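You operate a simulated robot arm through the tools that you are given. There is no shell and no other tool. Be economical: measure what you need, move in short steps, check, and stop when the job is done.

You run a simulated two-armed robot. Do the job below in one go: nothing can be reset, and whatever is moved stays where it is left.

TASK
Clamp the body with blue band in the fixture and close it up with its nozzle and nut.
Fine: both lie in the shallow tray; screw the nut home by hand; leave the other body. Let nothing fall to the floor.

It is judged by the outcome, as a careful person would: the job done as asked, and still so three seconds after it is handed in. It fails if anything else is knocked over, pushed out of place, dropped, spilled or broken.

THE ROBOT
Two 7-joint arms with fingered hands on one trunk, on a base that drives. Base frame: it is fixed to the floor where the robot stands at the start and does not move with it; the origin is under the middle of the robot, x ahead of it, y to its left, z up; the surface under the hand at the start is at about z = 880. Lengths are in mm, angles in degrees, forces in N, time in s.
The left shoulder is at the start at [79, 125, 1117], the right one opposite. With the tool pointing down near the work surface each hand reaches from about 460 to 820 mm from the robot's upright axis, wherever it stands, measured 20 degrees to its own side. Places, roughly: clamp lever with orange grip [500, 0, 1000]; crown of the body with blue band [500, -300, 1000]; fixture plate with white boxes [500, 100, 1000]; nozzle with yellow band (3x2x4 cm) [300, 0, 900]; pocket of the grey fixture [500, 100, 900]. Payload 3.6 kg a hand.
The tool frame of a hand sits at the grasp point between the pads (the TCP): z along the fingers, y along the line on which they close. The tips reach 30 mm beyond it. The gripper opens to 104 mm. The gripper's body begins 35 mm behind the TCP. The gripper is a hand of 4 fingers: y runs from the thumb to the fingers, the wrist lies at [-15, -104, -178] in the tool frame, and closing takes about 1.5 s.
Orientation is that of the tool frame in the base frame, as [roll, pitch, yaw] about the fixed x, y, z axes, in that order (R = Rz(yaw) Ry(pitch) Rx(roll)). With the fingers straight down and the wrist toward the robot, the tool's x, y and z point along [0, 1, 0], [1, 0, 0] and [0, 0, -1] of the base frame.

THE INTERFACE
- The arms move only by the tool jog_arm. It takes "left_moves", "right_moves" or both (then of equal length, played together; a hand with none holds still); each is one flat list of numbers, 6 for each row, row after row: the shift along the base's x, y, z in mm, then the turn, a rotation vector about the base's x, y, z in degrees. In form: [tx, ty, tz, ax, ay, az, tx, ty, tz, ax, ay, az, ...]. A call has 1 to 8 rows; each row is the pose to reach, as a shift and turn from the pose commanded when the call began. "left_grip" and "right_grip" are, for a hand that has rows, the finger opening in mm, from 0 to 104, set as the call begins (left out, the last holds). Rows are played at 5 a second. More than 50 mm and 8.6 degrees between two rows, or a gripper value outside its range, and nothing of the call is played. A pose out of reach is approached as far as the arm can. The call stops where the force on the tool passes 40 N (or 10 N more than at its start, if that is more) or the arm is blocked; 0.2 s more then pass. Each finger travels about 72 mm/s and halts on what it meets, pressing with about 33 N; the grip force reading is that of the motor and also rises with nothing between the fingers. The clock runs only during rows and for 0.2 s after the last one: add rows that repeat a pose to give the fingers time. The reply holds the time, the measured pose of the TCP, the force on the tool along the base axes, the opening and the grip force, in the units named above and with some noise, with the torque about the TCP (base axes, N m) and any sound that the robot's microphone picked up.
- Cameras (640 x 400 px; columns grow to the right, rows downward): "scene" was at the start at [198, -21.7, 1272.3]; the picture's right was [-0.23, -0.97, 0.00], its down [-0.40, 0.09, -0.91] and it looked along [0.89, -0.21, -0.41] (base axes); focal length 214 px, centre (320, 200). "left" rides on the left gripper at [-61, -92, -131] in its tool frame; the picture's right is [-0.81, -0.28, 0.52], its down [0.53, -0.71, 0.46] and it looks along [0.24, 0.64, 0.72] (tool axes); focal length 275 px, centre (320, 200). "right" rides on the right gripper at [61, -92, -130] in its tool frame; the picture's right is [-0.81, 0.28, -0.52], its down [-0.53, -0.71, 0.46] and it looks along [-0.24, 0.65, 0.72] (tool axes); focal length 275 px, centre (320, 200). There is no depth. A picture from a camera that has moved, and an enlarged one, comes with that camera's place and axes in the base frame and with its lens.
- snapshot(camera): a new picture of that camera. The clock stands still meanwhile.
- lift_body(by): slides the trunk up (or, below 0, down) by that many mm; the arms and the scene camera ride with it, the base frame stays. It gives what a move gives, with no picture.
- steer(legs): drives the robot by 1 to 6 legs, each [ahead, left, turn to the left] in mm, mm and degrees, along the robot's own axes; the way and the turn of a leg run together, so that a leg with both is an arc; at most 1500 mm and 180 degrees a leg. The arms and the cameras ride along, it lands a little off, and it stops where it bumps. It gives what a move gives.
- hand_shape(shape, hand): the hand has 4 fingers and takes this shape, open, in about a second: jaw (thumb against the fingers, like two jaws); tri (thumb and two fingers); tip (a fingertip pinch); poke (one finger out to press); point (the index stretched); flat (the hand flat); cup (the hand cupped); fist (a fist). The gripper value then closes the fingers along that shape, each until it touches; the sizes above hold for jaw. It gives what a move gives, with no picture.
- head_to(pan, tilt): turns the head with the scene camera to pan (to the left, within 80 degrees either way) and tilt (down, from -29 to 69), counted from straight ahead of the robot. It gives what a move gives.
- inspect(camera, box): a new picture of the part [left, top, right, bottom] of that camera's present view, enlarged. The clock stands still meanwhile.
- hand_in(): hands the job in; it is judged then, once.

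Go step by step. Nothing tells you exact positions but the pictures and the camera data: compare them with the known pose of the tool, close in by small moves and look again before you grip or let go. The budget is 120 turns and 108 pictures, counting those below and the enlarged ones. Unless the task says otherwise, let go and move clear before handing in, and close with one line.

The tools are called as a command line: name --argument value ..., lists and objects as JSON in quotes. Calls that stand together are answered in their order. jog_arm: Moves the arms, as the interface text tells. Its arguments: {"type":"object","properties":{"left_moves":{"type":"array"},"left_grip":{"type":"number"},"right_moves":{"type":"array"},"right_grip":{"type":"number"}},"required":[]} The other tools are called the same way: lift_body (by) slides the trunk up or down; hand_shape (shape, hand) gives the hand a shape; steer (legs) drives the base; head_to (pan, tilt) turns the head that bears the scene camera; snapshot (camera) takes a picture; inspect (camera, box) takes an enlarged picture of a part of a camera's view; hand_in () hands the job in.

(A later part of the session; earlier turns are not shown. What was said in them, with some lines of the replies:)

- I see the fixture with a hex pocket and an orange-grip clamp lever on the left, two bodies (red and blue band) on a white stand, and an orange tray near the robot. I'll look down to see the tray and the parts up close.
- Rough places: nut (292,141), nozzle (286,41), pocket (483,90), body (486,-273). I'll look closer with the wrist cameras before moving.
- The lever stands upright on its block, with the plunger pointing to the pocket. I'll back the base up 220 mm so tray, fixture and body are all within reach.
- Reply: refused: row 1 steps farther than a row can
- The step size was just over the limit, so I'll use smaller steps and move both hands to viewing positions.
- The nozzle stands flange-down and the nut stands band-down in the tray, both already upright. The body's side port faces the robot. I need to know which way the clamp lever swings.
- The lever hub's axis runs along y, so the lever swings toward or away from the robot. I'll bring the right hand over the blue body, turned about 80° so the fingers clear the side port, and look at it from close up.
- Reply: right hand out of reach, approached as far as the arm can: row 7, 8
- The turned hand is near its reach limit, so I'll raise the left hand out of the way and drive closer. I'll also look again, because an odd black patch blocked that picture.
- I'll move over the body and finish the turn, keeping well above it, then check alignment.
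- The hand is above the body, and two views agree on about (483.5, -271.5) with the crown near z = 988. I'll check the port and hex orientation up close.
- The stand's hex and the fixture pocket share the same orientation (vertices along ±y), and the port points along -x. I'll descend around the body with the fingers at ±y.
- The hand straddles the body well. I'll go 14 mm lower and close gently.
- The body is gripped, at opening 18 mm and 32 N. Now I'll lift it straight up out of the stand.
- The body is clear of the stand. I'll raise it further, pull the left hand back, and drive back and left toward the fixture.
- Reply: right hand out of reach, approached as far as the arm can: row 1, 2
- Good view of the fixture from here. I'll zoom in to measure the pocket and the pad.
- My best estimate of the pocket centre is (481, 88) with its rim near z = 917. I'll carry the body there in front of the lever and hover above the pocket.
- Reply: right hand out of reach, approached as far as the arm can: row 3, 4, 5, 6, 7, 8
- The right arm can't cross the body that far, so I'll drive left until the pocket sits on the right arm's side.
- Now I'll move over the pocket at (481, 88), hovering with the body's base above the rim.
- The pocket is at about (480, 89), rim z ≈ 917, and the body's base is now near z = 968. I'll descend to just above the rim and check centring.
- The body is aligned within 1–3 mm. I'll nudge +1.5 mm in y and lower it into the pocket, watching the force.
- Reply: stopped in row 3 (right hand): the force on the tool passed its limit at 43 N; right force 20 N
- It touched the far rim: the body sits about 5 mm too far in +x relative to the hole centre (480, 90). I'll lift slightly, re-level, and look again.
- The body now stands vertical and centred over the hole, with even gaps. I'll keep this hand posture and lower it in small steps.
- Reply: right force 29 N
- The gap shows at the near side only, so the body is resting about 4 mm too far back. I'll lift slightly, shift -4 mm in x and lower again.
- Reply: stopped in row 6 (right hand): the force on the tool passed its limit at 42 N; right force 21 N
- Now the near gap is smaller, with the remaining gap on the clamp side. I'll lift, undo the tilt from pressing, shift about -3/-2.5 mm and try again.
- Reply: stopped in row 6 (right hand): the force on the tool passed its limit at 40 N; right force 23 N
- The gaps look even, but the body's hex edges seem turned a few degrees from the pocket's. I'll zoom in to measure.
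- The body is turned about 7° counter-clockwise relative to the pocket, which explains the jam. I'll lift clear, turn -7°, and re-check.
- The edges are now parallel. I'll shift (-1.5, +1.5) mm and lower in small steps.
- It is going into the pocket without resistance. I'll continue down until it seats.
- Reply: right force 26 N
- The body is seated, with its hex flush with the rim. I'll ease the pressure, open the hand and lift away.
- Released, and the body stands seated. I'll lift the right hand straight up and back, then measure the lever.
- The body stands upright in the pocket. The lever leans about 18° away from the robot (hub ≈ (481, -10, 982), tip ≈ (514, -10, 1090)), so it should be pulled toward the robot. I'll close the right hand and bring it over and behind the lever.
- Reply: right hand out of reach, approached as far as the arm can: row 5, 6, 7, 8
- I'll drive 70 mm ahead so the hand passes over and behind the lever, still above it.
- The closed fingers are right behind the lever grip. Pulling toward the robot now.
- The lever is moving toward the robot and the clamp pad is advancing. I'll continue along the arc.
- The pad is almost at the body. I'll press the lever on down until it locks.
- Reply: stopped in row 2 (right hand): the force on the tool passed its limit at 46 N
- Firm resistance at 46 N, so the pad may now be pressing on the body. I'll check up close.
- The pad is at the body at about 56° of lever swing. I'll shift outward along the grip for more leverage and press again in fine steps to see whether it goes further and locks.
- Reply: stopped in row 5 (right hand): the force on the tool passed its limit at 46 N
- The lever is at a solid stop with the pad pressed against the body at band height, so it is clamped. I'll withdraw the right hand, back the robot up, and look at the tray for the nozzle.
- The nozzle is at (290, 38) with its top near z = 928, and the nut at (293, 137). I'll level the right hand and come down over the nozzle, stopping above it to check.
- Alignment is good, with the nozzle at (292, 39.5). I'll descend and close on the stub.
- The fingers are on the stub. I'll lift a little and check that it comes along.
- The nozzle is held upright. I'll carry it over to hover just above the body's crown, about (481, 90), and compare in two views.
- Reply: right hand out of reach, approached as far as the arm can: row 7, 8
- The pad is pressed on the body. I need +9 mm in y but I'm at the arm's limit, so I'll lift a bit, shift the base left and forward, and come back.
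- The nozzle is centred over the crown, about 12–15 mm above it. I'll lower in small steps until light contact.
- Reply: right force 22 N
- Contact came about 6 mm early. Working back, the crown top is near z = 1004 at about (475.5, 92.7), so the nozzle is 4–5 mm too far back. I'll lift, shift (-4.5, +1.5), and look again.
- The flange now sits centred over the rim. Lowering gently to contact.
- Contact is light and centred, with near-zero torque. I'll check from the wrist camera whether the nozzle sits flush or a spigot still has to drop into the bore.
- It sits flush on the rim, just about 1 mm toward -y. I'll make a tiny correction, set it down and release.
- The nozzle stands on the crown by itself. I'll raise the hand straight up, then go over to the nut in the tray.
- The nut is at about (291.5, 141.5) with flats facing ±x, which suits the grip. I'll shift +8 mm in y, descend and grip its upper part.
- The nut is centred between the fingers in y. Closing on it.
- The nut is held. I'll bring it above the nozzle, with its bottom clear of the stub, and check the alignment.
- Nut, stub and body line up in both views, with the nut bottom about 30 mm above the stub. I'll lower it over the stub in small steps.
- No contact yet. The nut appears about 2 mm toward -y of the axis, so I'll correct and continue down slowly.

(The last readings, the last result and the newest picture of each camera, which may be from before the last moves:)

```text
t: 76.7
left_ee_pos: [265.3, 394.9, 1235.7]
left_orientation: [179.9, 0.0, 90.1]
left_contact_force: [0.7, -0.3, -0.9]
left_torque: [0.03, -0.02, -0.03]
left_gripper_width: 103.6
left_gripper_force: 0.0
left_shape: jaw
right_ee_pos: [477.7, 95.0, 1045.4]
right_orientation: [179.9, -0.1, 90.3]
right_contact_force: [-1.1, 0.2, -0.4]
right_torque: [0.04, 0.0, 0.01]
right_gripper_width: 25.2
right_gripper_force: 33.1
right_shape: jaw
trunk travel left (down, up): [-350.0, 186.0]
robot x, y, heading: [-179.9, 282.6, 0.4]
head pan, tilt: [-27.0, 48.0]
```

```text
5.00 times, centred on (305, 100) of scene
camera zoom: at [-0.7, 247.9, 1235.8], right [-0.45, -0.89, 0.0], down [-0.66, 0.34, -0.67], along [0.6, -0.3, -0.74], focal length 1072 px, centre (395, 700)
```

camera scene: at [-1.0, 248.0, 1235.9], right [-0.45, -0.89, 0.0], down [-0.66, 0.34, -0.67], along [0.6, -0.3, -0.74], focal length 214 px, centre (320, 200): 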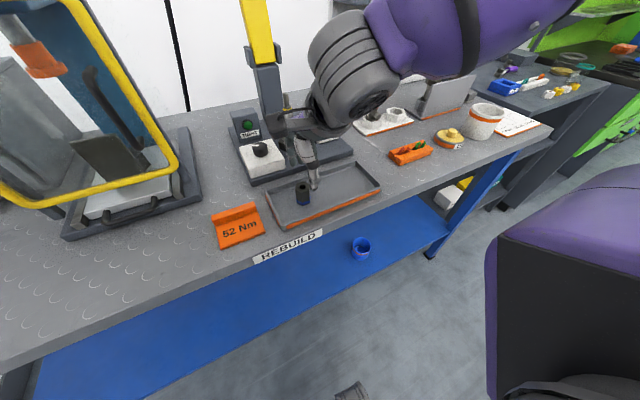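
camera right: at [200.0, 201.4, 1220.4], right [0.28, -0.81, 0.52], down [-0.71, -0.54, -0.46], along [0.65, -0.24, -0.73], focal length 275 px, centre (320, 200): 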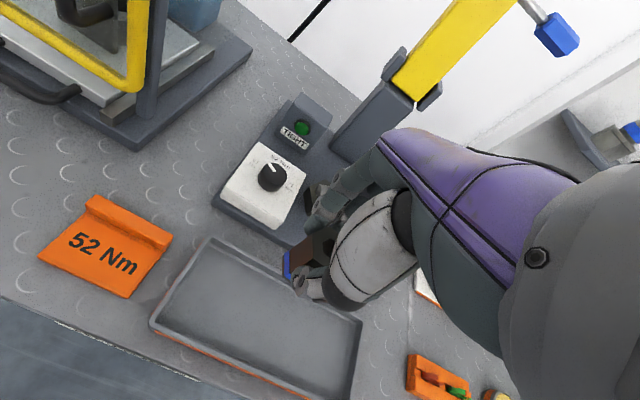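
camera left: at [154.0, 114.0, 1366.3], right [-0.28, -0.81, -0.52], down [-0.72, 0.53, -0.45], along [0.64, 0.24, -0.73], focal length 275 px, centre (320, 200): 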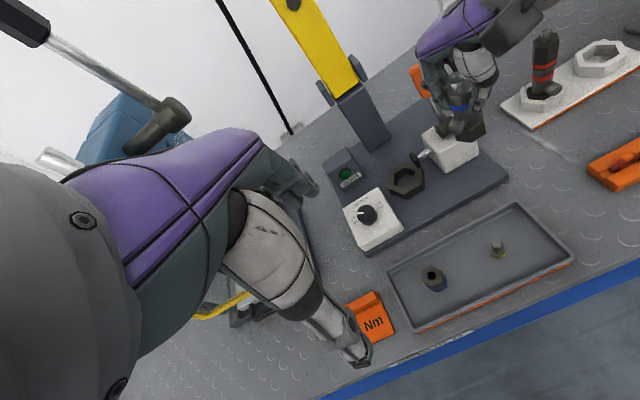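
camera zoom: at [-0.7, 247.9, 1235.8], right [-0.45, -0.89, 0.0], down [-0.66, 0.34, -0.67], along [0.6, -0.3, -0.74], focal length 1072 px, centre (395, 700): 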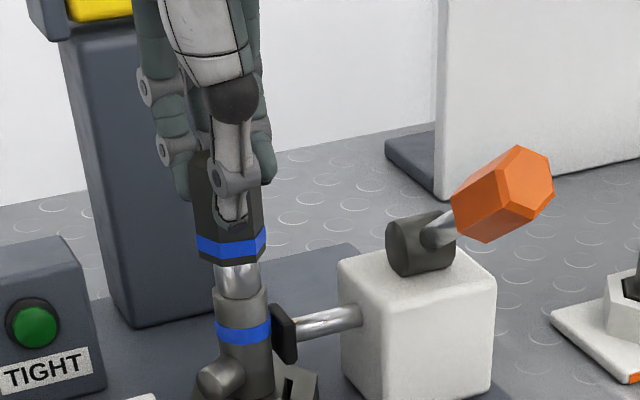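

The nut has passed over the flange freely. Continuing down until it meets the thread.

jog_arm --right_moves '[-0.5, -0.3, -2, 0, 0, 0, -0.5, -0.3, -4, 0, 0, 0, -0.5, -0.3, -6, 0, 0, 0, -0.5, -0.3, -8, 0, 0, 0]'

```text
t: 77.7
left_ee_pos: [265.9, 396.0, 1236.8]
left_orientation: [-180.0, 0.1, 90.0]
left_contact_force: [0.9, 0.6, 0.5]
left_torque: [0.0, -0.02, 0.01]
left_gripper_width: 103.6
left_gripper_force: 0.0
left_shape: jaw
right_ee_pos: [476.0, 96.8, 1037.6]
right_orientation: [180.0, -0.1, 90.3]
right_contact_force: [-0.8, -0.9, -1.7]
right_torque: [-0.02, 0.02, -0.01]
right_gripper_width: 25.2
right_gripper_force: 33.3
right_shape: jaw
trunk travel left (down, up): [-350.0, 186.0]
robot x, y, heading: [-178.2, 287.9, 0.1]
head pan, tilt: [-27.0, 48.0]
```

jog_arm --right_moves '[0, -0.8, -2, 0, 0, 0, 0, -0.8, -4, 0, 0, 0, 0, -0.8, -6, 0, 0, 0, 0, -0.8, -8, 0, 0, 0]'

inspect --camera "scene" --box '[265, 60, 345, 140]'

```text
t: 78.7
left_ee_pos: [265.3, 395.5, 1236.3]
left_orientation: [180.0, 0.0, 90.1]
left_contact_force: [0.0, -0.1, 0.8]
left_torque: [0.02, 0.02, 0.04]
left_gripper_width: 103.7
left_gripper_force: 0.2
left_shape: jaw
right_ee_pos: [477.5, 95.4, 1031.8]
right_orientation: [179.8, -0.1, 90.4]
right_contact_force: [0.4, -1.7, 9.8]
right_torque: [-0.12, -0.15, -0.02]
right_gripper_width: 25.5
right_gripper_force: 33.1
right_shape: jaw
trunk travel left (down, up): [-350.0, 186.0]
robot x, y, heading: [-179.0, 279.9, 0.0]
head pan, tilt: [-27.0, 48.0]
```

```text
5.00 times, centred on (305, 100) of scene
camera zoom: at [-1.5, 247.8, 1236.0], right [-0.45, -0.89, 0.0], down [-0.66, 0.34, -0.67], along [0.6, -0.3, -0.74], focal length 1072 px, centre (395, 700)
```

zoom: 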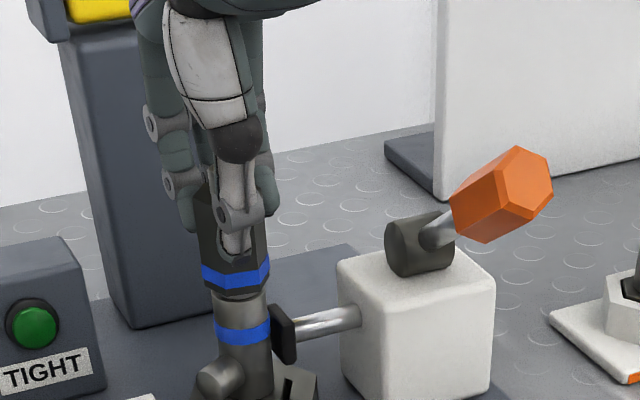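

Light contact of 10 N: the nut is on the thread. Now I'll turn it clockwise about 60° with light downward load and watch torque and height.

jog_arm --right_moves '[0, 0, 0, 0, 0, -8, 0, 0, 0, 0, 0, -16, 0, 0, 0, 0, 0, -24, 0, 0, 0, 0, 0, -32, 0, 0, 0, 0, 0, -40, 0, 0, 0, 0, 0, -48, 0, 0, 0, 0, 0, -56, 0, 0, 0, 0, 0, -60]'

```text
t: 80.1
left_ee_pos: [267.2, 399.9, 1235.7]
left_orientation: [-179.9, 0.1, 90.4]
left_contact_force: [-0.5, -0.5, -0.3]
left_torque: [0.03, -0.02, 0.01]
left_gripper_width: 103.5
left_gripper_force: 0.1
left_shape: jaw
right_ee_pos: [473.0, 82.6, 1027.4]
right_orientation: [179.8, -1.8, 46.6]
right_contact_force: [15.9, 18.6, 5.5]
right_torque: [0.02, -0.4, -0.03]
right_gripper_width: 22.2
right_gripper_force: 32.6
right_shape: jaw
right hand out of reach, approached as far as the arm can: row 5, 6
trunk travel left (down, up): [-350.0, 186.0]
robot x, y, heading: [-178.8, 287.4, 0.1]
head pan, tilt: [-27.0, 48.0]
stopped in row 6 (right hand): the force on the tool passed its limit at 47 N (the readings are from after the stop); the commanded pose is now the measured one
```

The arm ran out of reach near yaw 50 and dragged sideways. I'll immediately re-centre and back the yaw off slightly to relieve the side load, then look.

jog_arm --right_moves '[1.5, 6, 0, 0, 0, 6, 3.5, 12.5, 0, 0, 0, 12, 3.5, 12.5, 0, 0, 0, 12]'

inspect --camera "scene" --box '[265, 60, 345, 140]'

```text
t: 80.9
left_ee_pos: [265.2, 396.6, 1236.8]
left_orientation: [180.0, 0.1, 90.2]
left_contact_force: [-0.7, -0.7, -0.2]
left_torque: [0.01, 0.03, 0.01]
left_gripper_width: 103.6
left_gripper_force: 0.1
left_shape: jaw
right_ee_pos: [473.6, 85.0, 1026.1]
right_orientation: [179.7, -1.3, 57.6]
right_contact_force: [9.8, -7.1, 17.7]
right_torque: [-0.56, -0.44, -0.16]
right_gripper_width: 23.9
right_gripper_force: 32.9
right_shape: jaw
trunk travel left (down, up): [-350.0, 186.0]
robot x, y, heading: [-181.4, 283.6, 0.2]
head pan, tilt: [-27.0, 48.0]
```

```text
5.00 times, centred on (305, 100) of scene
camera zoom: at [-0.9, 248.2, 1235.9], right [-0.45, -0.89, 0.0], down [-0.66, 0.34, -0.67], along [0.6, -0.3, -0.74], focal length 1072 px, centre (395, 700)
```

zoom: 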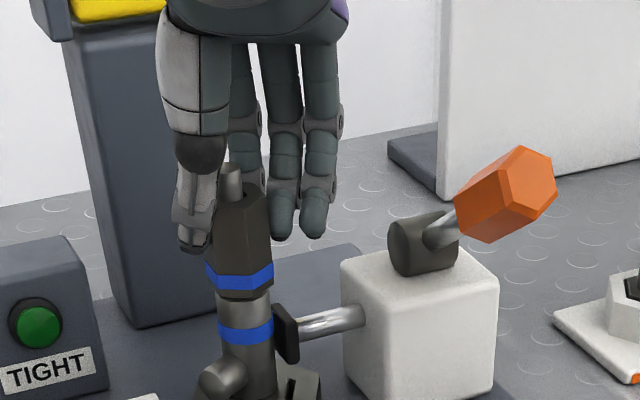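

The hand slipped around the nut, but nut and stub still stand straight and slightly lower than before. I'll open, lift clear, and reposition the base so I can use long clockwise strokes (yaw 170→50).

jog_arm --right_moves '[0, 0, 0, 0, 0, 0, 0, 0, 0, 0, 0, 0, 0, 0, 0, 0, 0, 0, 0, 0, 0, 0, 0, 0, 0, 0, 0, 0, 0, 0]' --right_grip 70

jog_arm --right_moves '[0, 0, 25, 0, 0, 0, 0, 0, 55, 0, 0, 4, 0, 0, 85, 0, 0, 12, 0, 0, 95, 0, 0, 20, 0, 0, 95, 0, 0, 28, 0, 0, 95, 0, 0, 32, 0, 0, 95, 0, 0, 40, 0, 0, 95, 0, 0, 48]'

steer --legs '[[25, 60, 0]]'

inspect --camera "scene" --box '[280, 60, 370, 150]'

```text
t: 82.1
left_ee_pos: [264.4, 397.7, 1236.1]
left_orientation: [-180.0, 0.1, 90.3]
left_contact_force: [-0.4, 0.2, -0.3]
left_torque: [-0.01, 0.03, 0.04]
left_gripper_width: 103.7
left_gripper_force: 0.0
left_shape: jaw
right_ee_pos: [472.1, 89.1, 1025.5]
right_orientation: [179.9, -1.3, 57.8]
right_contact_force: [0.2, 0.3, 1.1]
right_torque: [-0.02, -0.03, -0.02]
right_gripper_width: 69.3
right_gripper_force: 0.0
right_shape: jaw
trunk travel left (down, up): [-350.0, 186.0]
robot x, y, heading: [-179.0, 281.8, 0.1]
head pan, tilt: [-27.0, 48.0]
```

```text
t: 83.9
left_ee_pos: [265.9, 397.1, 1236.1]
left_orientation: [-180.0, 0.0, 90.3]
left_contact_force: [1.1, -0.2, -0.2]
left_torque: [0.0, 0.0, -0.03]
left_gripper_width: 103.5
left_gripper_force: 0.1
left_shape: jaw
right_ee_pos: [472.8, 87.1, 1119.7]
right_orientation: [180.0, -1.3, 106.0]
right_contact_force: [0.3, 0.1, 0.0]
right_torque: [0.02, -0.04, 0.02]
right_gripper_width: 69.5
right_gripper_force: 0.1
right_shape: jaw
trunk travel left (down, up): [-350.0, 186.0]
robot x, y, heading: [-177.2, 286.6, 0.3]
head pan, tilt: [-27.0, 48.0]
```

```text
t: 85.1
left_ee_pos: [291.2, 457.0, 1235.5]
left_orientation: [-179.9, 0.0, 90.2]
left_contact_force: [1.2, 0.5, -0.5]
left_torque: [0.01, 0.01, -0.01]
left_gripper_width: 103.6
left_gripper_force: 0.0
left_shape: jaw
right_ee_pos: [496.3, 147.3, 1120.1]
right_orientation: [-180.0, -1.3, 105.7]
right_contact_force: [0.5, 0.5, -0.5]
right_torque: [-0.01, 0.0, 0.02]
right_gripper_width: 69.6
right_gripper_force: 0.2
right_shape: jaw
trunk travel left (down, up): [-350.0, 186.0]
robot x, y, heading: [-150.2, 344.7, 0.2]
head pan, tilt: [-27.0, 48.0]
```

```text
4.44 times, centred on (325, 105) of scene
camera zoom: at [24.5, 309.6, 1235.8], right [-0.45, -0.89, 0.0], down [-0.66, 0.34, -0.67], along [0.6, -0.3, -0.74], focal length 953 px, centre (298, 622)
```

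zoom: 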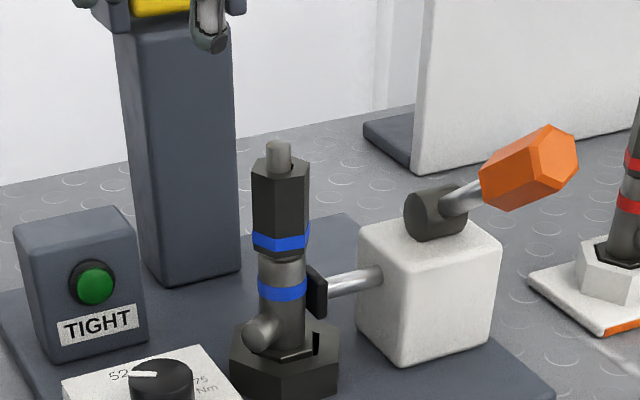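

The nut stands straight with only a small gap left compared with the finished red one. I'll return at yaw 170, descend around the nut, and begin the clockwise strokes.

jog_arm --right_moves '[-3, -7, 0, -0.5, 0, 8, -6, -14, 0, -1.2, 0, 16, -9, -21, 0, -1.2, 0, 24, -12, -28, 0, -1.2, 0, 32, -15, -35, 0, -1.2, 0, 40, -18, -43, 0, -1.2, 0, 48, -20, -52, 0, -1.2, 0, 56, -20, -52, 0, -1.2, 0, 60]' --right_grip 60

snapshot --camera "right"

```text
t: 86.9
left_ee_pos: [290.6, 458.0, 1235.6]
left_orientation: [-180.0, 0.0, 90.2]
left_contact_force: [-0.7, 0.2, 0.0]
left_torque: [-0.01, 0.01, -0.01]
left_gripper_width: 103.7
left_gripper_force: 0.1
left_shape: jaw
right_ee_pos: [472.6, 90.6, 1115.8]
right_orientation: [-179.3, -0.4, 165.8]
right_contact_force: [0.6, -0.6, 0.6]
right_torque: [-0.02, 0.0, 0.0]
right_gripper_width: 60.2
right_gripper_force: 0.0
right_shape: jaw
right hand out of reach, approached as far as the arm can: row 8
trunk travel left (down, up): [-350.0, 186.0]
robot x, y, heading: [-155.8, 345.9, 0.4]
head pan, tilt: [-27.0, 48.0]
```

```text
7 pictures are left
camera right: at [391.7, 17.8, 1249.3], right [0.86, 0.07, 0.51], down [0.34, -0.83, -0.45], along [0.39, 0.56, -0.73], focal length 275 px, centre (320, 200)
```

right: 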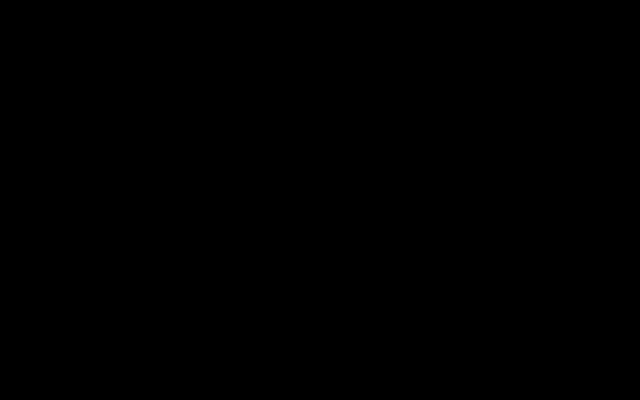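

The camera glitched black and 7 pictures remain, so I'll go by pose and force. I'll ease to yaw 160, centre on (476.5, 95) and descend around the nut.

jog_arm --right_moves '[4, 4.4, 0, -0.8, 0, -6, 4, 4.4, -20, -0.8, 0, -6, 4, 4.4, -40, -0.8, 0, -6, 4, 4.4, -60, -0.8, 0, -6, 4, 4.4, -80, -0.8, 0, -6, 4, 4.4, -84, -0.8, 0, -6]'

```text
t: 88.3
left_ee_pos: [291.0, 457.0, 1236.1]
left_orientation: [180.0, 0.0, 90.2]
left_contact_force: [-0.3, 0.7, 0.0]
left_torque: [-0.01, -0.01, 0.06]
left_gripper_width: 103.8
left_gripper_force: 0.2
left_shape: jaw
right_ee_pos: [475.2, 94.9, 1032.9]
right_orientation: [-178.5, -0.3, 159.7]
right_contact_force: [-0.4, 0.1, 0.4]
right_torque: [0.03, 0.01, 0.03]
right_gripper_width: 60.2
right_gripper_force: 0.1
right_shape: jaw
trunk travel left (down, up): [-350.0, 186.0]
robot x, y, heading: [-156.4, 340.8, 0.2]
head pan, tilt: [-27.0, 48.0]
```

jog_arm --right_moves '[0.8, 0, 0, 1.4, 0.3, 0, 0.8, 0, 0, 1.4, 0.3, 0]'

inspect --camera "scene" --box '[280, 60, 370, 150]'

```text
t: 88.9
left_ee_pos: [289.7, 456.5, 1236.0]
left_orientation: [-179.9, -0.1, 90.1]
left_contact_force: [1.0, -0.6, -0.1]
left_torque: [-0.03, 0.03, -0.04]
left_gripper_width: 103.5
left_gripper_force: 0.1
left_shape: jaw
right_ee_pos: [475.8, 94.8, 1033.3]
right_orientation: [-179.7, -1.2, 159.8]
right_contact_force: [0.4, -0.5, 0.7]
right_torque: [-0.01, 0.01, 0.0]
right_gripper_width: 60.5
right_gripper_force: 0.1
right_shape: jaw
trunk travel left (down, up): [-350.0, 186.0]
robot x, y, heading: [-154.3, 344.3, 0.5]
head pan, tilt: [-27.0, 48.0]
```

```text
4.44 times, centred on (325, 105) of scene
camera zoom: at [24.3, 309.3, 1235.8], right [-0.45, -0.89, 0.0], down [-0.66, 0.34, -0.67], along [0.6, -0.3, -0.74], focal length 953 px, centre (298, 622)
```

zoom: 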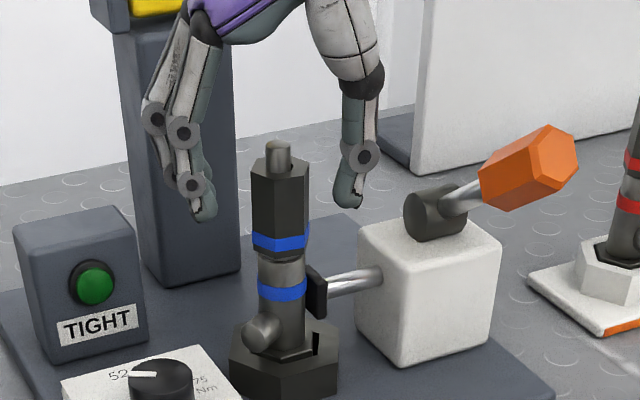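

The fingers straddle the nut symmetrically. I'll close and make the first clockwise stroke.

jog_arm --right_moves '[0, 0, 0, 0, 0, 0, 0, 0, 0, 0, 0, 0, 0, 0, 0, 0, 0, 0, 0, 0, 0, 0, 0, 0, 0, 0, 0, 0, 0, 0]' --right_grip 10

jog_arm --right_moves '[0, 0, -1, 0, 0, -8, 0, 0, -1, 0, 0, -16, 0, 0, -1.2, 0, 0, -24, 0, 0, -1.2, 0, 0, -32, 0, 0, -1.4, 0, 0, -40, 0, 0, -1.4, 0, 0, -48, 0, 0, -1.6, 0, 0, -56, 0, 0, -1.6, 0, 0, -64]'

```text
t: 90.1
left_ee_pos: [289.7, 456.3, 1236.7]
left_orientation: [180.0, -0.1, 90.3]
left_contact_force: [-0.2, 0.7, -0.6]
left_torque: [-0.01, 0.0, 0.02]
left_gripper_width: 103.6
left_gripper_force: 0.0
left_shape: jaw
right_ee_pos: [475.5, 93.6, 1032.7]
right_orientation: [-179.7, -0.9, 159.6]
right_contact_force: [-5.4, -6.2, 0.1]
right_torque: [-0.18, 0.14, -0.02]
right_gripper_width: 20.9
right_gripper_force: 32.7
right_shape: jaw
trunk travel left (down, up): [-350.0, 186.0]
robot x, y, heading: [-155.0, 341.5, 0.3]
head pan, tilt: [-27.0, 48.0]
```

```text
t: 91.9
left_ee_pos: [290.7, 458.0, 1236.3]
left_orientation: [-180.0, 0.0, 90.2]
left_contact_force: [0.4, -0.5, 0.3]
left_torque: [0.01, 0.03, 0.02]
left_gripper_width: 103.7
left_gripper_force: 0.0
left_shape: jaw
right_ee_pos: [476.8, 96.3, 1031.4]
right_orientation: [-179.7, -1.0, 95.8]
right_contact_force: [3.0, 1.8, -0.3]
right_torque: [0.05, -0.21, 0.04]
right_gripper_width: 20.7
right_gripper_force: 33.4
right_shape: jaw
trunk travel left (down, up): [-350.0, 186.0]
robot x, y, heading: [-155.8, 342.7, 0.2]
head pan, tilt: [-27.0, 48.0]
```

The stroke went smoothly at low torque. I'll continue another 40°, then open, swing back and regrip.

jog_arm --right_moves '[0, 0, -0.3, 0, 0, -8, 0, 0, -0.3, 0, 0, -16, 0, 0, -0.5, 0, 0, -24, 0, 0, -0.5, 0, 0, -32, 0, 0, -0.7, 0, 0, -40]'

jog_arm --right_moves '[0, 0, 0, 0, 0, 0, 0, 0, 0, 0, 0, 0, 0, 0, 0, 0, 0, 0, 0, 0, 0, 0, 0, 8, 0, 0, 0, 0, 0, 16, 0, 0, 0, 0, 0, 24, 0, 0, 0, 0, 0, 32, 0, 0, 0, 0, 0, 40]' --right_grip 50

jog_arm --right_moves '[0, 0, 0, 0, 0, 8, 0, 0, 0, 0, 0, 16, 0, 0, 0, 0, 0, 24, 0, 0, 0, 0, 0, 32, 0, 0, 0, 0, 0, 40, 0, 0, 0, 0, 0, 48, 0, 0, 0, 0, 0, 56, 0, 0, 0, 0, 0, 64]'

jog_arm --right_moves '[0, 0, 0, 0, 0, 0, 0, 0, 0, 0, 0, 0, 0, 0, 0, 0, 0, 0, 0, 0, 0, 0, 0, 0, 0, 0, 0, 0, 0, 0]' --right_grip 10

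jog_arm --right_moves '[0, 0, -0.5, 0, 0, -8, 0, 0, -0.7, 0, 0, -16, 0, 0, -0.9, 0, 0, -24, 0, 0, -1, 0, 0, -32, 0, 0, -1.1, 0, 0, -40, 0, 0, -1.2, 0, 0, -48, 0, 0, -1.3, 0, 0, -56, 0, 0, -1.4, 0, 0, -64]'

```text
t: 93.1
left_ee_pos: [291.6, 457.0, 1235.4]
left_orientation: [-179.9, 0.0, 90.3]
left_contact_force: [0.5, -0.1, 1.2]
left_torque: [0.0, -0.02, 0.02]
left_gripper_width: 103.7
left_gripper_force: 0.1
left_shape: jaw
right_ee_pos: [479.1, 95.4, 1031.1]
right_orientation: [-179.7, -1.0, 55.7]
right_contact_force: [10.5, 0.0, 3.0]
right_torque: [-0.13, -0.41, 0.11]
right_gripper_width: 21.4
right_gripper_force: 33.0
right_shape: jaw
trunk travel left (down, up): [-350.0, 186.0]
robot x, y, heading: [-153.0, 343.2, 0.1]
head pan, tilt: [-27.0, 48.0]
```

```text
t: 94.9
left_ee_pos: [291.6, 456.9, 1235.8]
left_orientation: [-179.9, -0.1, 90.2]
left_contact_force: [0.1, 0.0, 0.5]
left_torque: [0.02, -0.04, 0.0]
left_gripper_width: 103.8
left_gripper_force: 0.1
left_shape: jaw
right_ee_pos: [476.2, 96.4, 1031.5]
right_orientation: [-179.7, -0.9, 95.9]
right_contact_force: [0.3, -0.6, 0.1]
right_torque: [-0.01, 0.01, 0.05]
right_gripper_width: 49.8
right_gripper_force: 0.1
right_shape: jaw
trunk travel left (down, up): [-350.0, 186.0]
robot x, y, heading: [-153.8, 338.6, 0.2]
head pan, tilt: [-27.0, 48.0]
```

```text
t: 96.7
left_ee_pos: [291.8, 457.6, 1235.8]
left_orientation: [180.0, 0.0, 90.2]
left_contact_force: [-0.5, -0.3, -0.5]
left_torque: [0.01, 0.0, 0.0]
left_gripper_width: 103.7
left_gripper_force: 0.1
left_shape: jaw
right_ee_pos: [477.3, 95.8, 1029.9]
right_orientation: [-179.6, -1.1, 159.9]
right_contact_force: [-0.3, -0.1, -0.2]
right_torque: [0.0, 0.03, -0.04]
right_gripper_width: 49.5
right_gripper_force: 0.1
right_shape: jaw
trunk travel left (down, up): [-350.0, 186.0]
robot x, y, heading: [-152.0, 347.6, 0.4]
head pan, tilt: [-27.0, 48.0]
```

```text
t: 97.9
left_ee_pos: [289.7, 456.7, 1236.5]
left_orientation: [-180.0, -0.1, 90.0]
left_contact_force: [-0.3, -0.3, 0.4]
left_torque: [0.01, 0.01, -0.02]
left_gripper_width: 103.6
left_gripper_force: 0.1
left_shape: jaw
right_ee_pos: [476.6, 94.7, 1030.3]
right_orientation: [-179.7, -1.1, 159.6]
right_contact_force: [-4.8, -8.0, -0.4]
right_torque: [-0.23, 0.1, -0.04]
right_gripper_width: 24.0
right_gripper_force: 33.1
right_shape: jaw
trunk travel left (down, up): [-350.0, 186.0]
robot x, y, heading: [-156.2, 344.2, 0.2]
head pan, tilt: [-27.0, 48.0]
```

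```text
t: 99.7
left_ee_pos: [291.0, 456.3, 1236.0]
left_orientation: [-179.9, 0.0, 90.1]
left_contact_force: [-1.8, -0.3, 0.0]
left_torque: [-0.01, -0.01, 0.0]
left_gripper_width: 103.8
left_gripper_force: 0.2
left_shape: jaw
right_ee_pos: [476.4, 96.2, 1029.0]
right_orientation: [-179.7, -1.0, 95.7]
right_contact_force: [2.9, -1.9, 0.5]
right_torque: [-0.06, -0.18, 0.06]
right_gripper_width: 23.8
right_gripper_force: 33.1
right_shape: jaw
trunk travel left (down, up): [-350.0, 186.0]
robot x, y, heading: [-154.9, 344.4, -0.0]
head pan, tilt: [-27.0, 48.0]
```

Smooth again. I'll repeat the cycle with a small re-centring of (-1, -2) mm at regrip, then look once.

jog_arm --right_moves '[-0.5, -1, -0.3, 0, 0, -8, -0.5, -1, -0.3, 0, 0, -16, -0.5, -1, -0.5, 0, 0, -24, -0.5, -1, -0.5, 0, 0, -32, -0.5, -1, -0.7, 0, 0, -40]'

jog_arm --right_moves '[0, 0, 0, 0, 0, 0, 0, 0, 0, 0, 0, 0, 0, 0, 0, 0, 0, 0, 0, 0, 0, 0, 0, 8, 0, 0, 0, 0, 0, 16, 0, 0, 0, 0, 0, 24, 0, 0, 0, 0, 0, 32, 0, 0, 0, 0, 0, 40]' --right_grip 50

jog_arm --right_moves '[-0.5, -0.7, 0, 0, 0, 8, -0.5, -0.7, 0, 0, 0, 16, -0.5, -0.7, 0, 0, 0, 24, -0.5, -0.7, 0, 0, 0, 32, -0.5, -0.7, 0, 0, 0, 40, -0.5, -0.7, 0, 0, 0, 48, -0.5, -0.7, 0, 0, 0, 56, -0.5, -0.7, 0, 0, 0, 64]'

jog_arm --right_moves '[0, 0, 0, 0, 0, 0, 0, 0, 0, 0, 0, 0, 0, 0, 0, 0, 0, 0, 0, 0, 0, 0, 0, 0, 0, 0, 0, 0, 0, 0]' --right_grip 10

jog_arm --right_moves '[0, 0, -0.5, 0, 0, -8, 0, 0, -0.7, 0, 0, -16, 0, 0, -0.9, 0, 0, -24, 0, 0, -1, 0, 0, -32, 0, 0, -1.1, 0, 0, -40, 0, 0, -1.2, 0, 0, -48, 0, 0, -1.3, 0, 0, -56, 0, 0, -1.4, 0, 0, -64]'

jog_arm --right_moves '[0, 0, -0.3, 0, 0, -8, 0, 0, -0.3, 0, 0, -16, 0, 0, -0.5, 0, 0, -24, 0, 0, -0.5, 0, 0, -32, 0, 0, -0.7, 0, 0, -40]'

inspect --camera "scene" --box '[280, 60, 370, 150]'

```text
t: 100.9
left_ee_pos: [291.8, 457.5, 1235.2]
left_orientation: [-179.8, 0.1, 90.2]
left_contact_force: [0.4, 0.1, -0.5]
left_torque: [-0.02, 0.02, 0.01]
left_gripper_width: 103.6
left_gripper_force: 0.2
left_shape: jaw
right_ee_pos: [477.4, 96.5, 1029.1]
right_orientation: [-179.7, -1.0, 55.5]
right_contact_force: [11.4, 1.0, 2.2]
right_torque: [-0.17, -0.45, 0.07]
right_gripper_width: 24.2
right_gripper_force: 33.2
right_shape: jaw
trunk travel left (down, up): [-350.0, 186.0]
robot x, y, heading: [-154.2, 348.3, 0.1]
head pan, tilt: [-27.0, 48.0]
```

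```text
t: 102.7
left_ee_pos: [289.9, 456.5, 1236.1]
left_orientation: [180.0, 0.0, 90.2]
left_contact_force: [0.1, 0.0, 0.4]
left_torque: [-0.01, 0.04, 0.01]
left_gripper_width: 103.7
left_gripper_force: 0.0
left_shape: jaw
right_ee_pos: [476.7, 95.1, 1030.1]
right_orientation: [-179.6, -0.8, 96.0]
right_contact_force: [-0.4, 0.7, -0.1]
right_torque: [-0.03, 0.0, 0.03]
right_gripper_width: 49.7
right_gripper_force: 0.1
right_shape: jaw
trunk travel left (down, up): [-350.0, 186.0]
robot x, y, heading: [-155.2, 346.3, 0.3]
head pan, tilt: [-27.0, 48.0]
```

```text
t: 104.5
left_ee_pos: [291.3, 456.9, 1234.8]
left_orientation: [179.9, 0.1, 90.3]
left_contact_force: [0.5, -0.7, 0.6]
left_torque: [0.01, 0.0, -0.04]
left_gripper_width: 103.7
left_gripper_force: 0.1
left_shape: jaw
right_ee_pos: [477.1, 94.9, 1028.0]
right_orientation: [-179.8, -1.2, 159.9]
right_contact_force: [-1.0, 0.1, 0.7]
right_torque: [-0.01, 0.01, -0.02]
right_gripper_width: 49.8
right_gripper_force: 0.1
right_shape: jaw
trunk travel left (down, up): [-350.0, 186.0]
robot x, y, heading: [-153.6, 343.3, 0.2]
head pan, tilt: [-27.0, 48.0]
```

```text
t: 105.7
left_ee_pos: [291.4, 456.3, 1236.4]
left_orientation: [-180.0, 0.0, 90.3]
left_contact_force: [-0.6, 0.6, 0.0]
left_torque: [0.02, -0.03, 0.0]
left_gripper_width: 103.4
left_gripper_force: 0.1
left_shape: jaw
right_ee_pos: [476.1, 93.1, 1028.3]
right_orientation: [-179.8, -1.0, 159.7]
right_contact_force: [-2.5, -6.0, -0.2]
right_torque: [-0.13, 0.07, -0.01]
right_gripper_width: 24.4
right_gripper_force: 33.0
right_shape: jaw
trunk travel left (down, up): [-350.0, 186.0]
robot x, y, heading: [-152.8, 341.4, 0.2]
head pan, tilt: [-27.0, 48.0]
```

```text
t: 107.5
left_ee_pos: [289.8, 460.7, 1236.0]
left_orientation: [179.9, 0.1, 90.3]
left_contact_force: [0.1, 0.3, -0.3]
left_torque: [-0.02, -0.01, 0.02]
left_gripper_width: 103.6
left_gripper_force: 0.1
left_shape: jaw
right_ee_pos: [474.3, 98.7, 1027.2]
right_orientation: [-179.8, -1.0, 95.9]
right_contact_force: [-4.4, 21.5, -5.7]
right_torque: [0.71, -0.15, 0.61]
right_gripper_width: 21.9
right_gripper_force: 33.2
right_shape: jaw
trunk travel left (down, up): [-350.0, 186.0]
robot x, y, heading: [-156.6, 345.3, 0.2]
head pan, tilt: [-27.0, 48.0]
```

```text
t: 108.7
left_ee_pos: [292.8, 457.5, 1234.5]
left_orientation: [-179.9, 0.1, 90.3]
left_contact_force: [0.2, -0.1, -0.1]
left_torque: [0.03, 0.02, 0.01]
left_gripper_width: 103.7
left_gripper_force: 0.0
left_shape: jaw
right_ee_pos: [481.3, 102.9, 1026.4]
right_orientation: [-179.7, -2.3, 58.2]
right_contact_force: [16.8, 13.9, -12.0]
right_torque: [0.65, -1.01, 0.88]
right_gripper_width: 17.4
right_gripper_force: 33.2
right_shape: jaw
trunk travel left (down, up): [-350.0, 186.0]
robot x, y, heading: [-153.5, 344.3, 0.2]
head pan, tilt: [-27.0, 48.0]
stopped in row 5 (right hand): the force on the tool passed its limit at 41 N (the readings are from after the stop); the commanded pose is now the measured one
```

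```text
4.44 times, centred on (325, 105) of scene
camera zoom: at [27.2, 309.6, 1235.5], right [-0.45, -0.89, 0.0], down [-0.67, 0.33, -0.67], along [0.6, -0.3, -0.74], focal length 953 px, centre (298, 622)
```

zoom: 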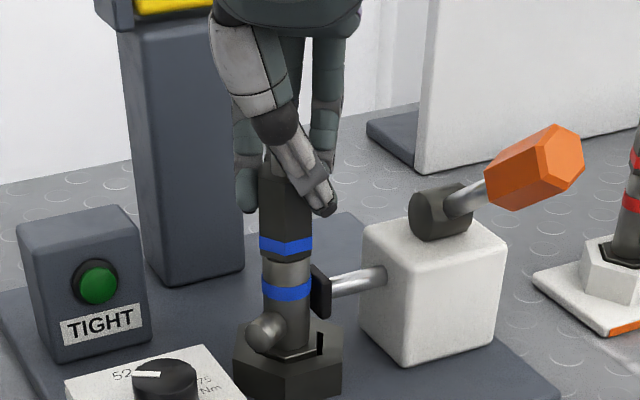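

Torque jumped to ~0.9 N·m and the fingers slipped on the hex. The band spacing now matches the finished red assembly, so the nut appears home. I'll release, recentre, and do one short confirming twist.

jog_arm --right_moves '[0, 0, 0, 0, 0, 0, 0, 0, 0, 0, 0, 0, 0, 0, 0, 0, 0, 0, 0, 0, 0, 0, 0, 0]' --right_grip 60

jog_arm --right_moves '[-1, -1, 0, 0, 0, 8, -2, -3, 0, 0, 0, 16, -3, -5, 0, 0, 0, 24, -5, -8, 0, 0.5, 0.5, 32, -5, -8, 0, 0.5, 0.5, 40, -5, -8, 0, 0.5, 0.5, 48, -5, -8, 0, 0.5, 0.5, 56, -5, -8, 0, 0.5, 0.5, 64]'

```text
t: 109.7
left_ee_pos: [290.8, 459.0, 1235.6]
left_orientation: [-179.9, 0.2, 90.3]
left_contact_force: [-0.1, 0.8, 0.1]
left_torque: [-0.01, -0.01, -0.02]
left_gripper_width: 103.4
left_gripper_force: 0.0
left_shape: jaw
right_ee_pos: [479.2, 92.3, 1029.2]
right_orientation: [179.8, -1.4, 56.9]
right_contact_force: [0.2, -1.3, 0.1]
right_torque: [0.08, 0.0, 0.05]
right_gripper_width: 59.7
right_gripper_force: 0.1
right_shape: jaw
trunk travel left (down, up): [-350.0, 186.0]
robot x, y, heading: [-154.2, 343.9, 0.3]
head pan, tilt: [-27.0, 48.0]
```

```text
t: 111.5
left_ee_pos: [291.8, 457.9, 1235.8]
left_orientation: [-180.0, 0.0, 90.3]
left_contact_force: [0.2, -0.7, -0.3]
left_torque: [0.01, -0.02, 0.01]
left_gripper_width: 103.8
left_gripper_force: 0.0
left_shape: jaw
right_ee_pos: [473.6, 90.8, 1027.4]
right_orientation: [-179.4, -2.4, 121.7]
right_contact_force: [-0.7, -0.5, 0.8]
right_torque: [0.0, -0.01, -0.01]
right_gripper_width: 59.6
right_gripper_force: 0.0
right_shape: jaw
trunk travel left (down, up): [-350.0, 186.0]
robot x, y, heading: [-154.4, 343.4, 0.1]
head pan, tilt: [-27.0, 48.0]
```

jog_arm --right_moves '[2, 3.2, 0, 0, 0, 0, 2, 3.2, 0, 0, 0, 0]'

jog_arm --right_moves '[0, 0, 0, 0, 0, 0, 0, 0, 0, 0, 0, 0, 0, 0, 0, 0, 0, 0, 0, 0, 0, 0, 0, 0, 0, 0, 0, 0, 0, 0]' --right_grip 10

jog_arm --right_moves '[0, 0, 0, 0, 0, -6, 0, 0, 0, 0, 0, -12, 0, 0, 0, 0, 0, -18, 0, 0, 0, 0, 0, -24]'

```text
t: 112.1
left_ee_pos: [289.5, 456.7, 1236.2]
left_orientation: [180.0, 0.1, 90.3]
left_contact_force: [-0.3, -1.0, 1.0]
left_torque: [0.02, 0.05, 0.0]
left_gripper_width: 103.8
left_gripper_force: 0.1
left_shape: jaw
right_ee_pos: [475.7, 93.0, 1026.7]
right_orientation: [-179.3, -2.5, 121.7]
right_contact_force: [0.2, 0.4, 0.6]
right_torque: [0.0, -0.02, 0.03]
right_gripper_width: 59.8
right_gripper_force: 0.1
right_shape: jaw
trunk travel left (down, up): [-350.0, 186.0]
robot x, y, heading: [-152.4, 344.4, 0.2]
head pan, tilt: [-27.0, 48.0]
```

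```text
t: 113.3
left_ee_pos: [289.8, 457.8, 1236.5]
left_orientation: [-179.9, 0.0, 90.3]
left_contact_force: [-0.1, -0.5, 0.6]
left_torque: [0.01, 0.02, 0.03]
left_gripper_width: 103.8
left_gripper_force: 0.0
left_shape: jaw
right_ee_pos: [474.7, 94.4, 1026.2]
right_orientation: [-179.3, -2.3, 121.6]
right_contact_force: [-3.7, 0.8, 0.2]
right_torque: [0.03, 0.06, 0.0]
right_gripper_width: 23.9
right_gripper_force: 33.4
right_shape: jaw
trunk travel left (down, up): [-350.0, 186.0]
robot x, y, heading: [-154.3, 346.8, 0.2]
head pan, tilt: [-27.0, 48.0]
```

```text
t: 114.3
left_ee_pos: [290.7, 459.7, 1236.6]
left_orientation: [180.0, 0.1, 90.3]
left_contact_force: [0.4, 0.0, 0.1]
left_torque: [-0.03, 0.02, 0.0]
left_gripper_width: 103.7
left_gripper_force: 0.1
left_shape: jaw
right_ee_pos: [474.1, 96.7, 1027.5]
right_orientation: [-179.4, -2.4, 97.8]
right_contact_force: [-7.4, 14.6, -5.5]
right_torque: [0.4, 0.07, 0.33]
right_gripper_width: 22.9
right_gripper_force: 32.9
right_shape: jaw
trunk travel left (down, up): [-350.0, 186.0]
robot x, y, heading: [-150.9, 348.4, 0.2]
head pan, tilt: [-27.0, 48.0]
```

Resistance rises immediately, unlike the free strokes, so the nut is home. I'll release, lift straight up and clear, and check the result.

jog_arm --right_moves '[0, 0, 0, 0, 0, 4, 0, 0, 0, 0, 0, 4, 0, 0, 0, 0, 0, 4, 0, 0, 0, 0, 0, 4, 0, 0, 0, 0, 0, 4]' --right_grip 60

jog_arm --right_moves '[0, -1, 20, 0, 0, 0, 0, -1, 50, 0, 0, 0, 0, -1, 90, 0, 0, 0, -30, 0, 120, 0, 0, 0, -70, 0, 130, 0, 0, 0, -110, 0, 130, 0, 0, 0]'

inspect --camera "scene" --box '[280, 60, 370, 150]'

snapshot --camera "scene"

```text
t: 115.5
left_ee_pos: [291.4, 457.4, 1235.4]
left_orientation: [180.0, 0.0, 90.4]
left_contact_force: [-0.7, 0.2, -0.2]
left_torque: [0.01, 0.01, -0.02]
left_gripper_width: 103.7
left_gripper_force: 0.1
left_shape: jaw
right_ee_pos: [476.6, 93.1, 1027.1]
right_orientation: [-179.3, -2.4, 101.7]
right_contact_force: [0.2, -0.4, 0.2]
right_torque: [0.01, 0.03, 0.01]
right_gripper_width: 59.5
right_gripper_force: 0.1
right_shape: jaw
trunk travel left (down, up): [-350.0, 186.0]
robot x, y, heading: [-152.1, 342.8, 0.2]
head pan, tilt: [-27.0, 48.0]
```

```text
t: 116.9
left_ee_pos: [290.2, 458.4, 1237.7]
left_orientation: [-180.0, 0.0, 90.2]
left_contact_force: [-0.1, -0.4, 0.7]
left_torque: [0.0, 0.02, 0.03]
left_gripper_width: 103.7
left_gripper_force: 0.1
left_shape: jaw
right_ee_pos: [364.4, 93.1, 1155.3]
right_orientation: [-179.4, -2.4, 101.7]
right_contact_force: [-0.2, 0.7, 0.7]
right_torque: [-0.02, 0.0, 0.01]
right_gripper_width: 59.8
right_gripper_force: 0.1
right_shape: jaw
trunk travel left (down, up): [-350.0, 186.0]
robot x, y, heading: [-158.3, 348.4, 0.3]
head pan, tilt: [-27.0, 48.0]
```

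```text
4.44 times, centred on (325, 105) of scene
camera zoom: at [23.8, 309.3, 1236.0], right [-0.45, -0.89, 0.0], down [-0.66, 0.33, -0.67], along [0.6, -0.3, -0.74], focal length 953 px, centre (298, 622)
```

zoom: 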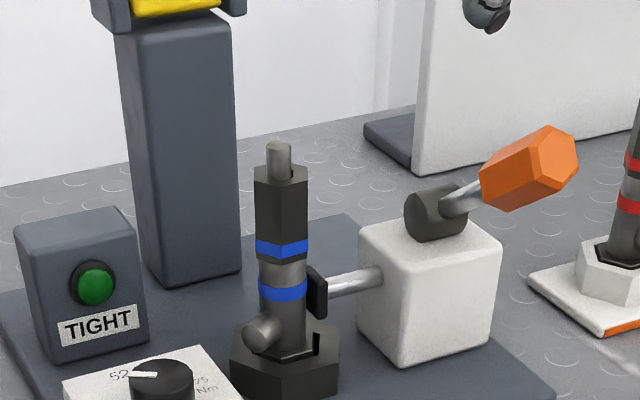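

```text
3 pictures are left
camera scene: at [23.8, 309.3, 1236.0], right [-0.45, -0.89, 0.0], down [-0.66, 0.33, -0.67], along [0.6, -0.3, -0.74], focal length 214 px, centre (320, 200)
```

scene: 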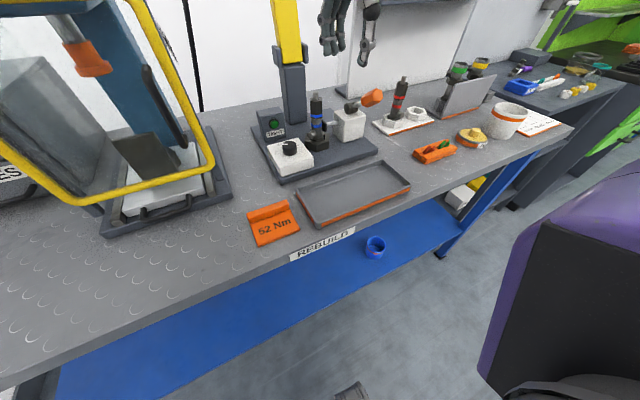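

The assembly stands and everything else is in place. I'll use one picture to compare the seating height with the red reference directly.

inspect --camera "scene" --box '[298, 70, 418, 150]'

```text
5.00 times, centred on (358, 110) of scene
camera zoom: at [23.8, 309.3, 1236.0], right [-0.45, -0.89, 0.0], down [-0.66, 0.33, -0.67], along [0.6, -0.3, -0.74], focal length 1072 px, centre (130, 650)
```

zoom: 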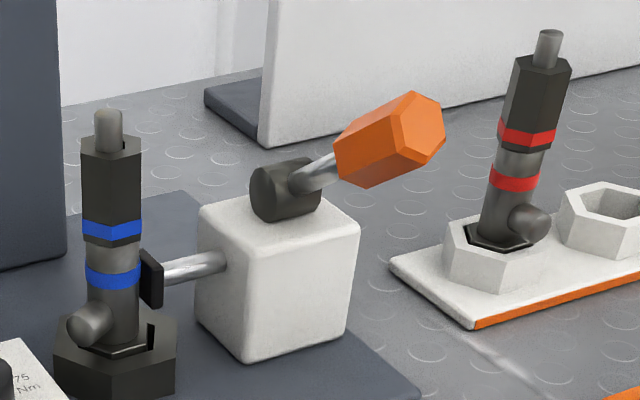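

The blue assembly's nut sits at least as low as the finished red reference, the lever is down with its pad on the body, and both hands are clear. Nothing else has moved, so I'm handing in.

hand_in

```text
The job is handed in.
```

I clamped the blue-band body in the fixture, set its nozzle on the crown, screwed the nut on by hand until it stopped turning freely, and handed the job in. In the last picture the nut sits as low as the one on the finished red body, and nothing else looks moved or dropped.
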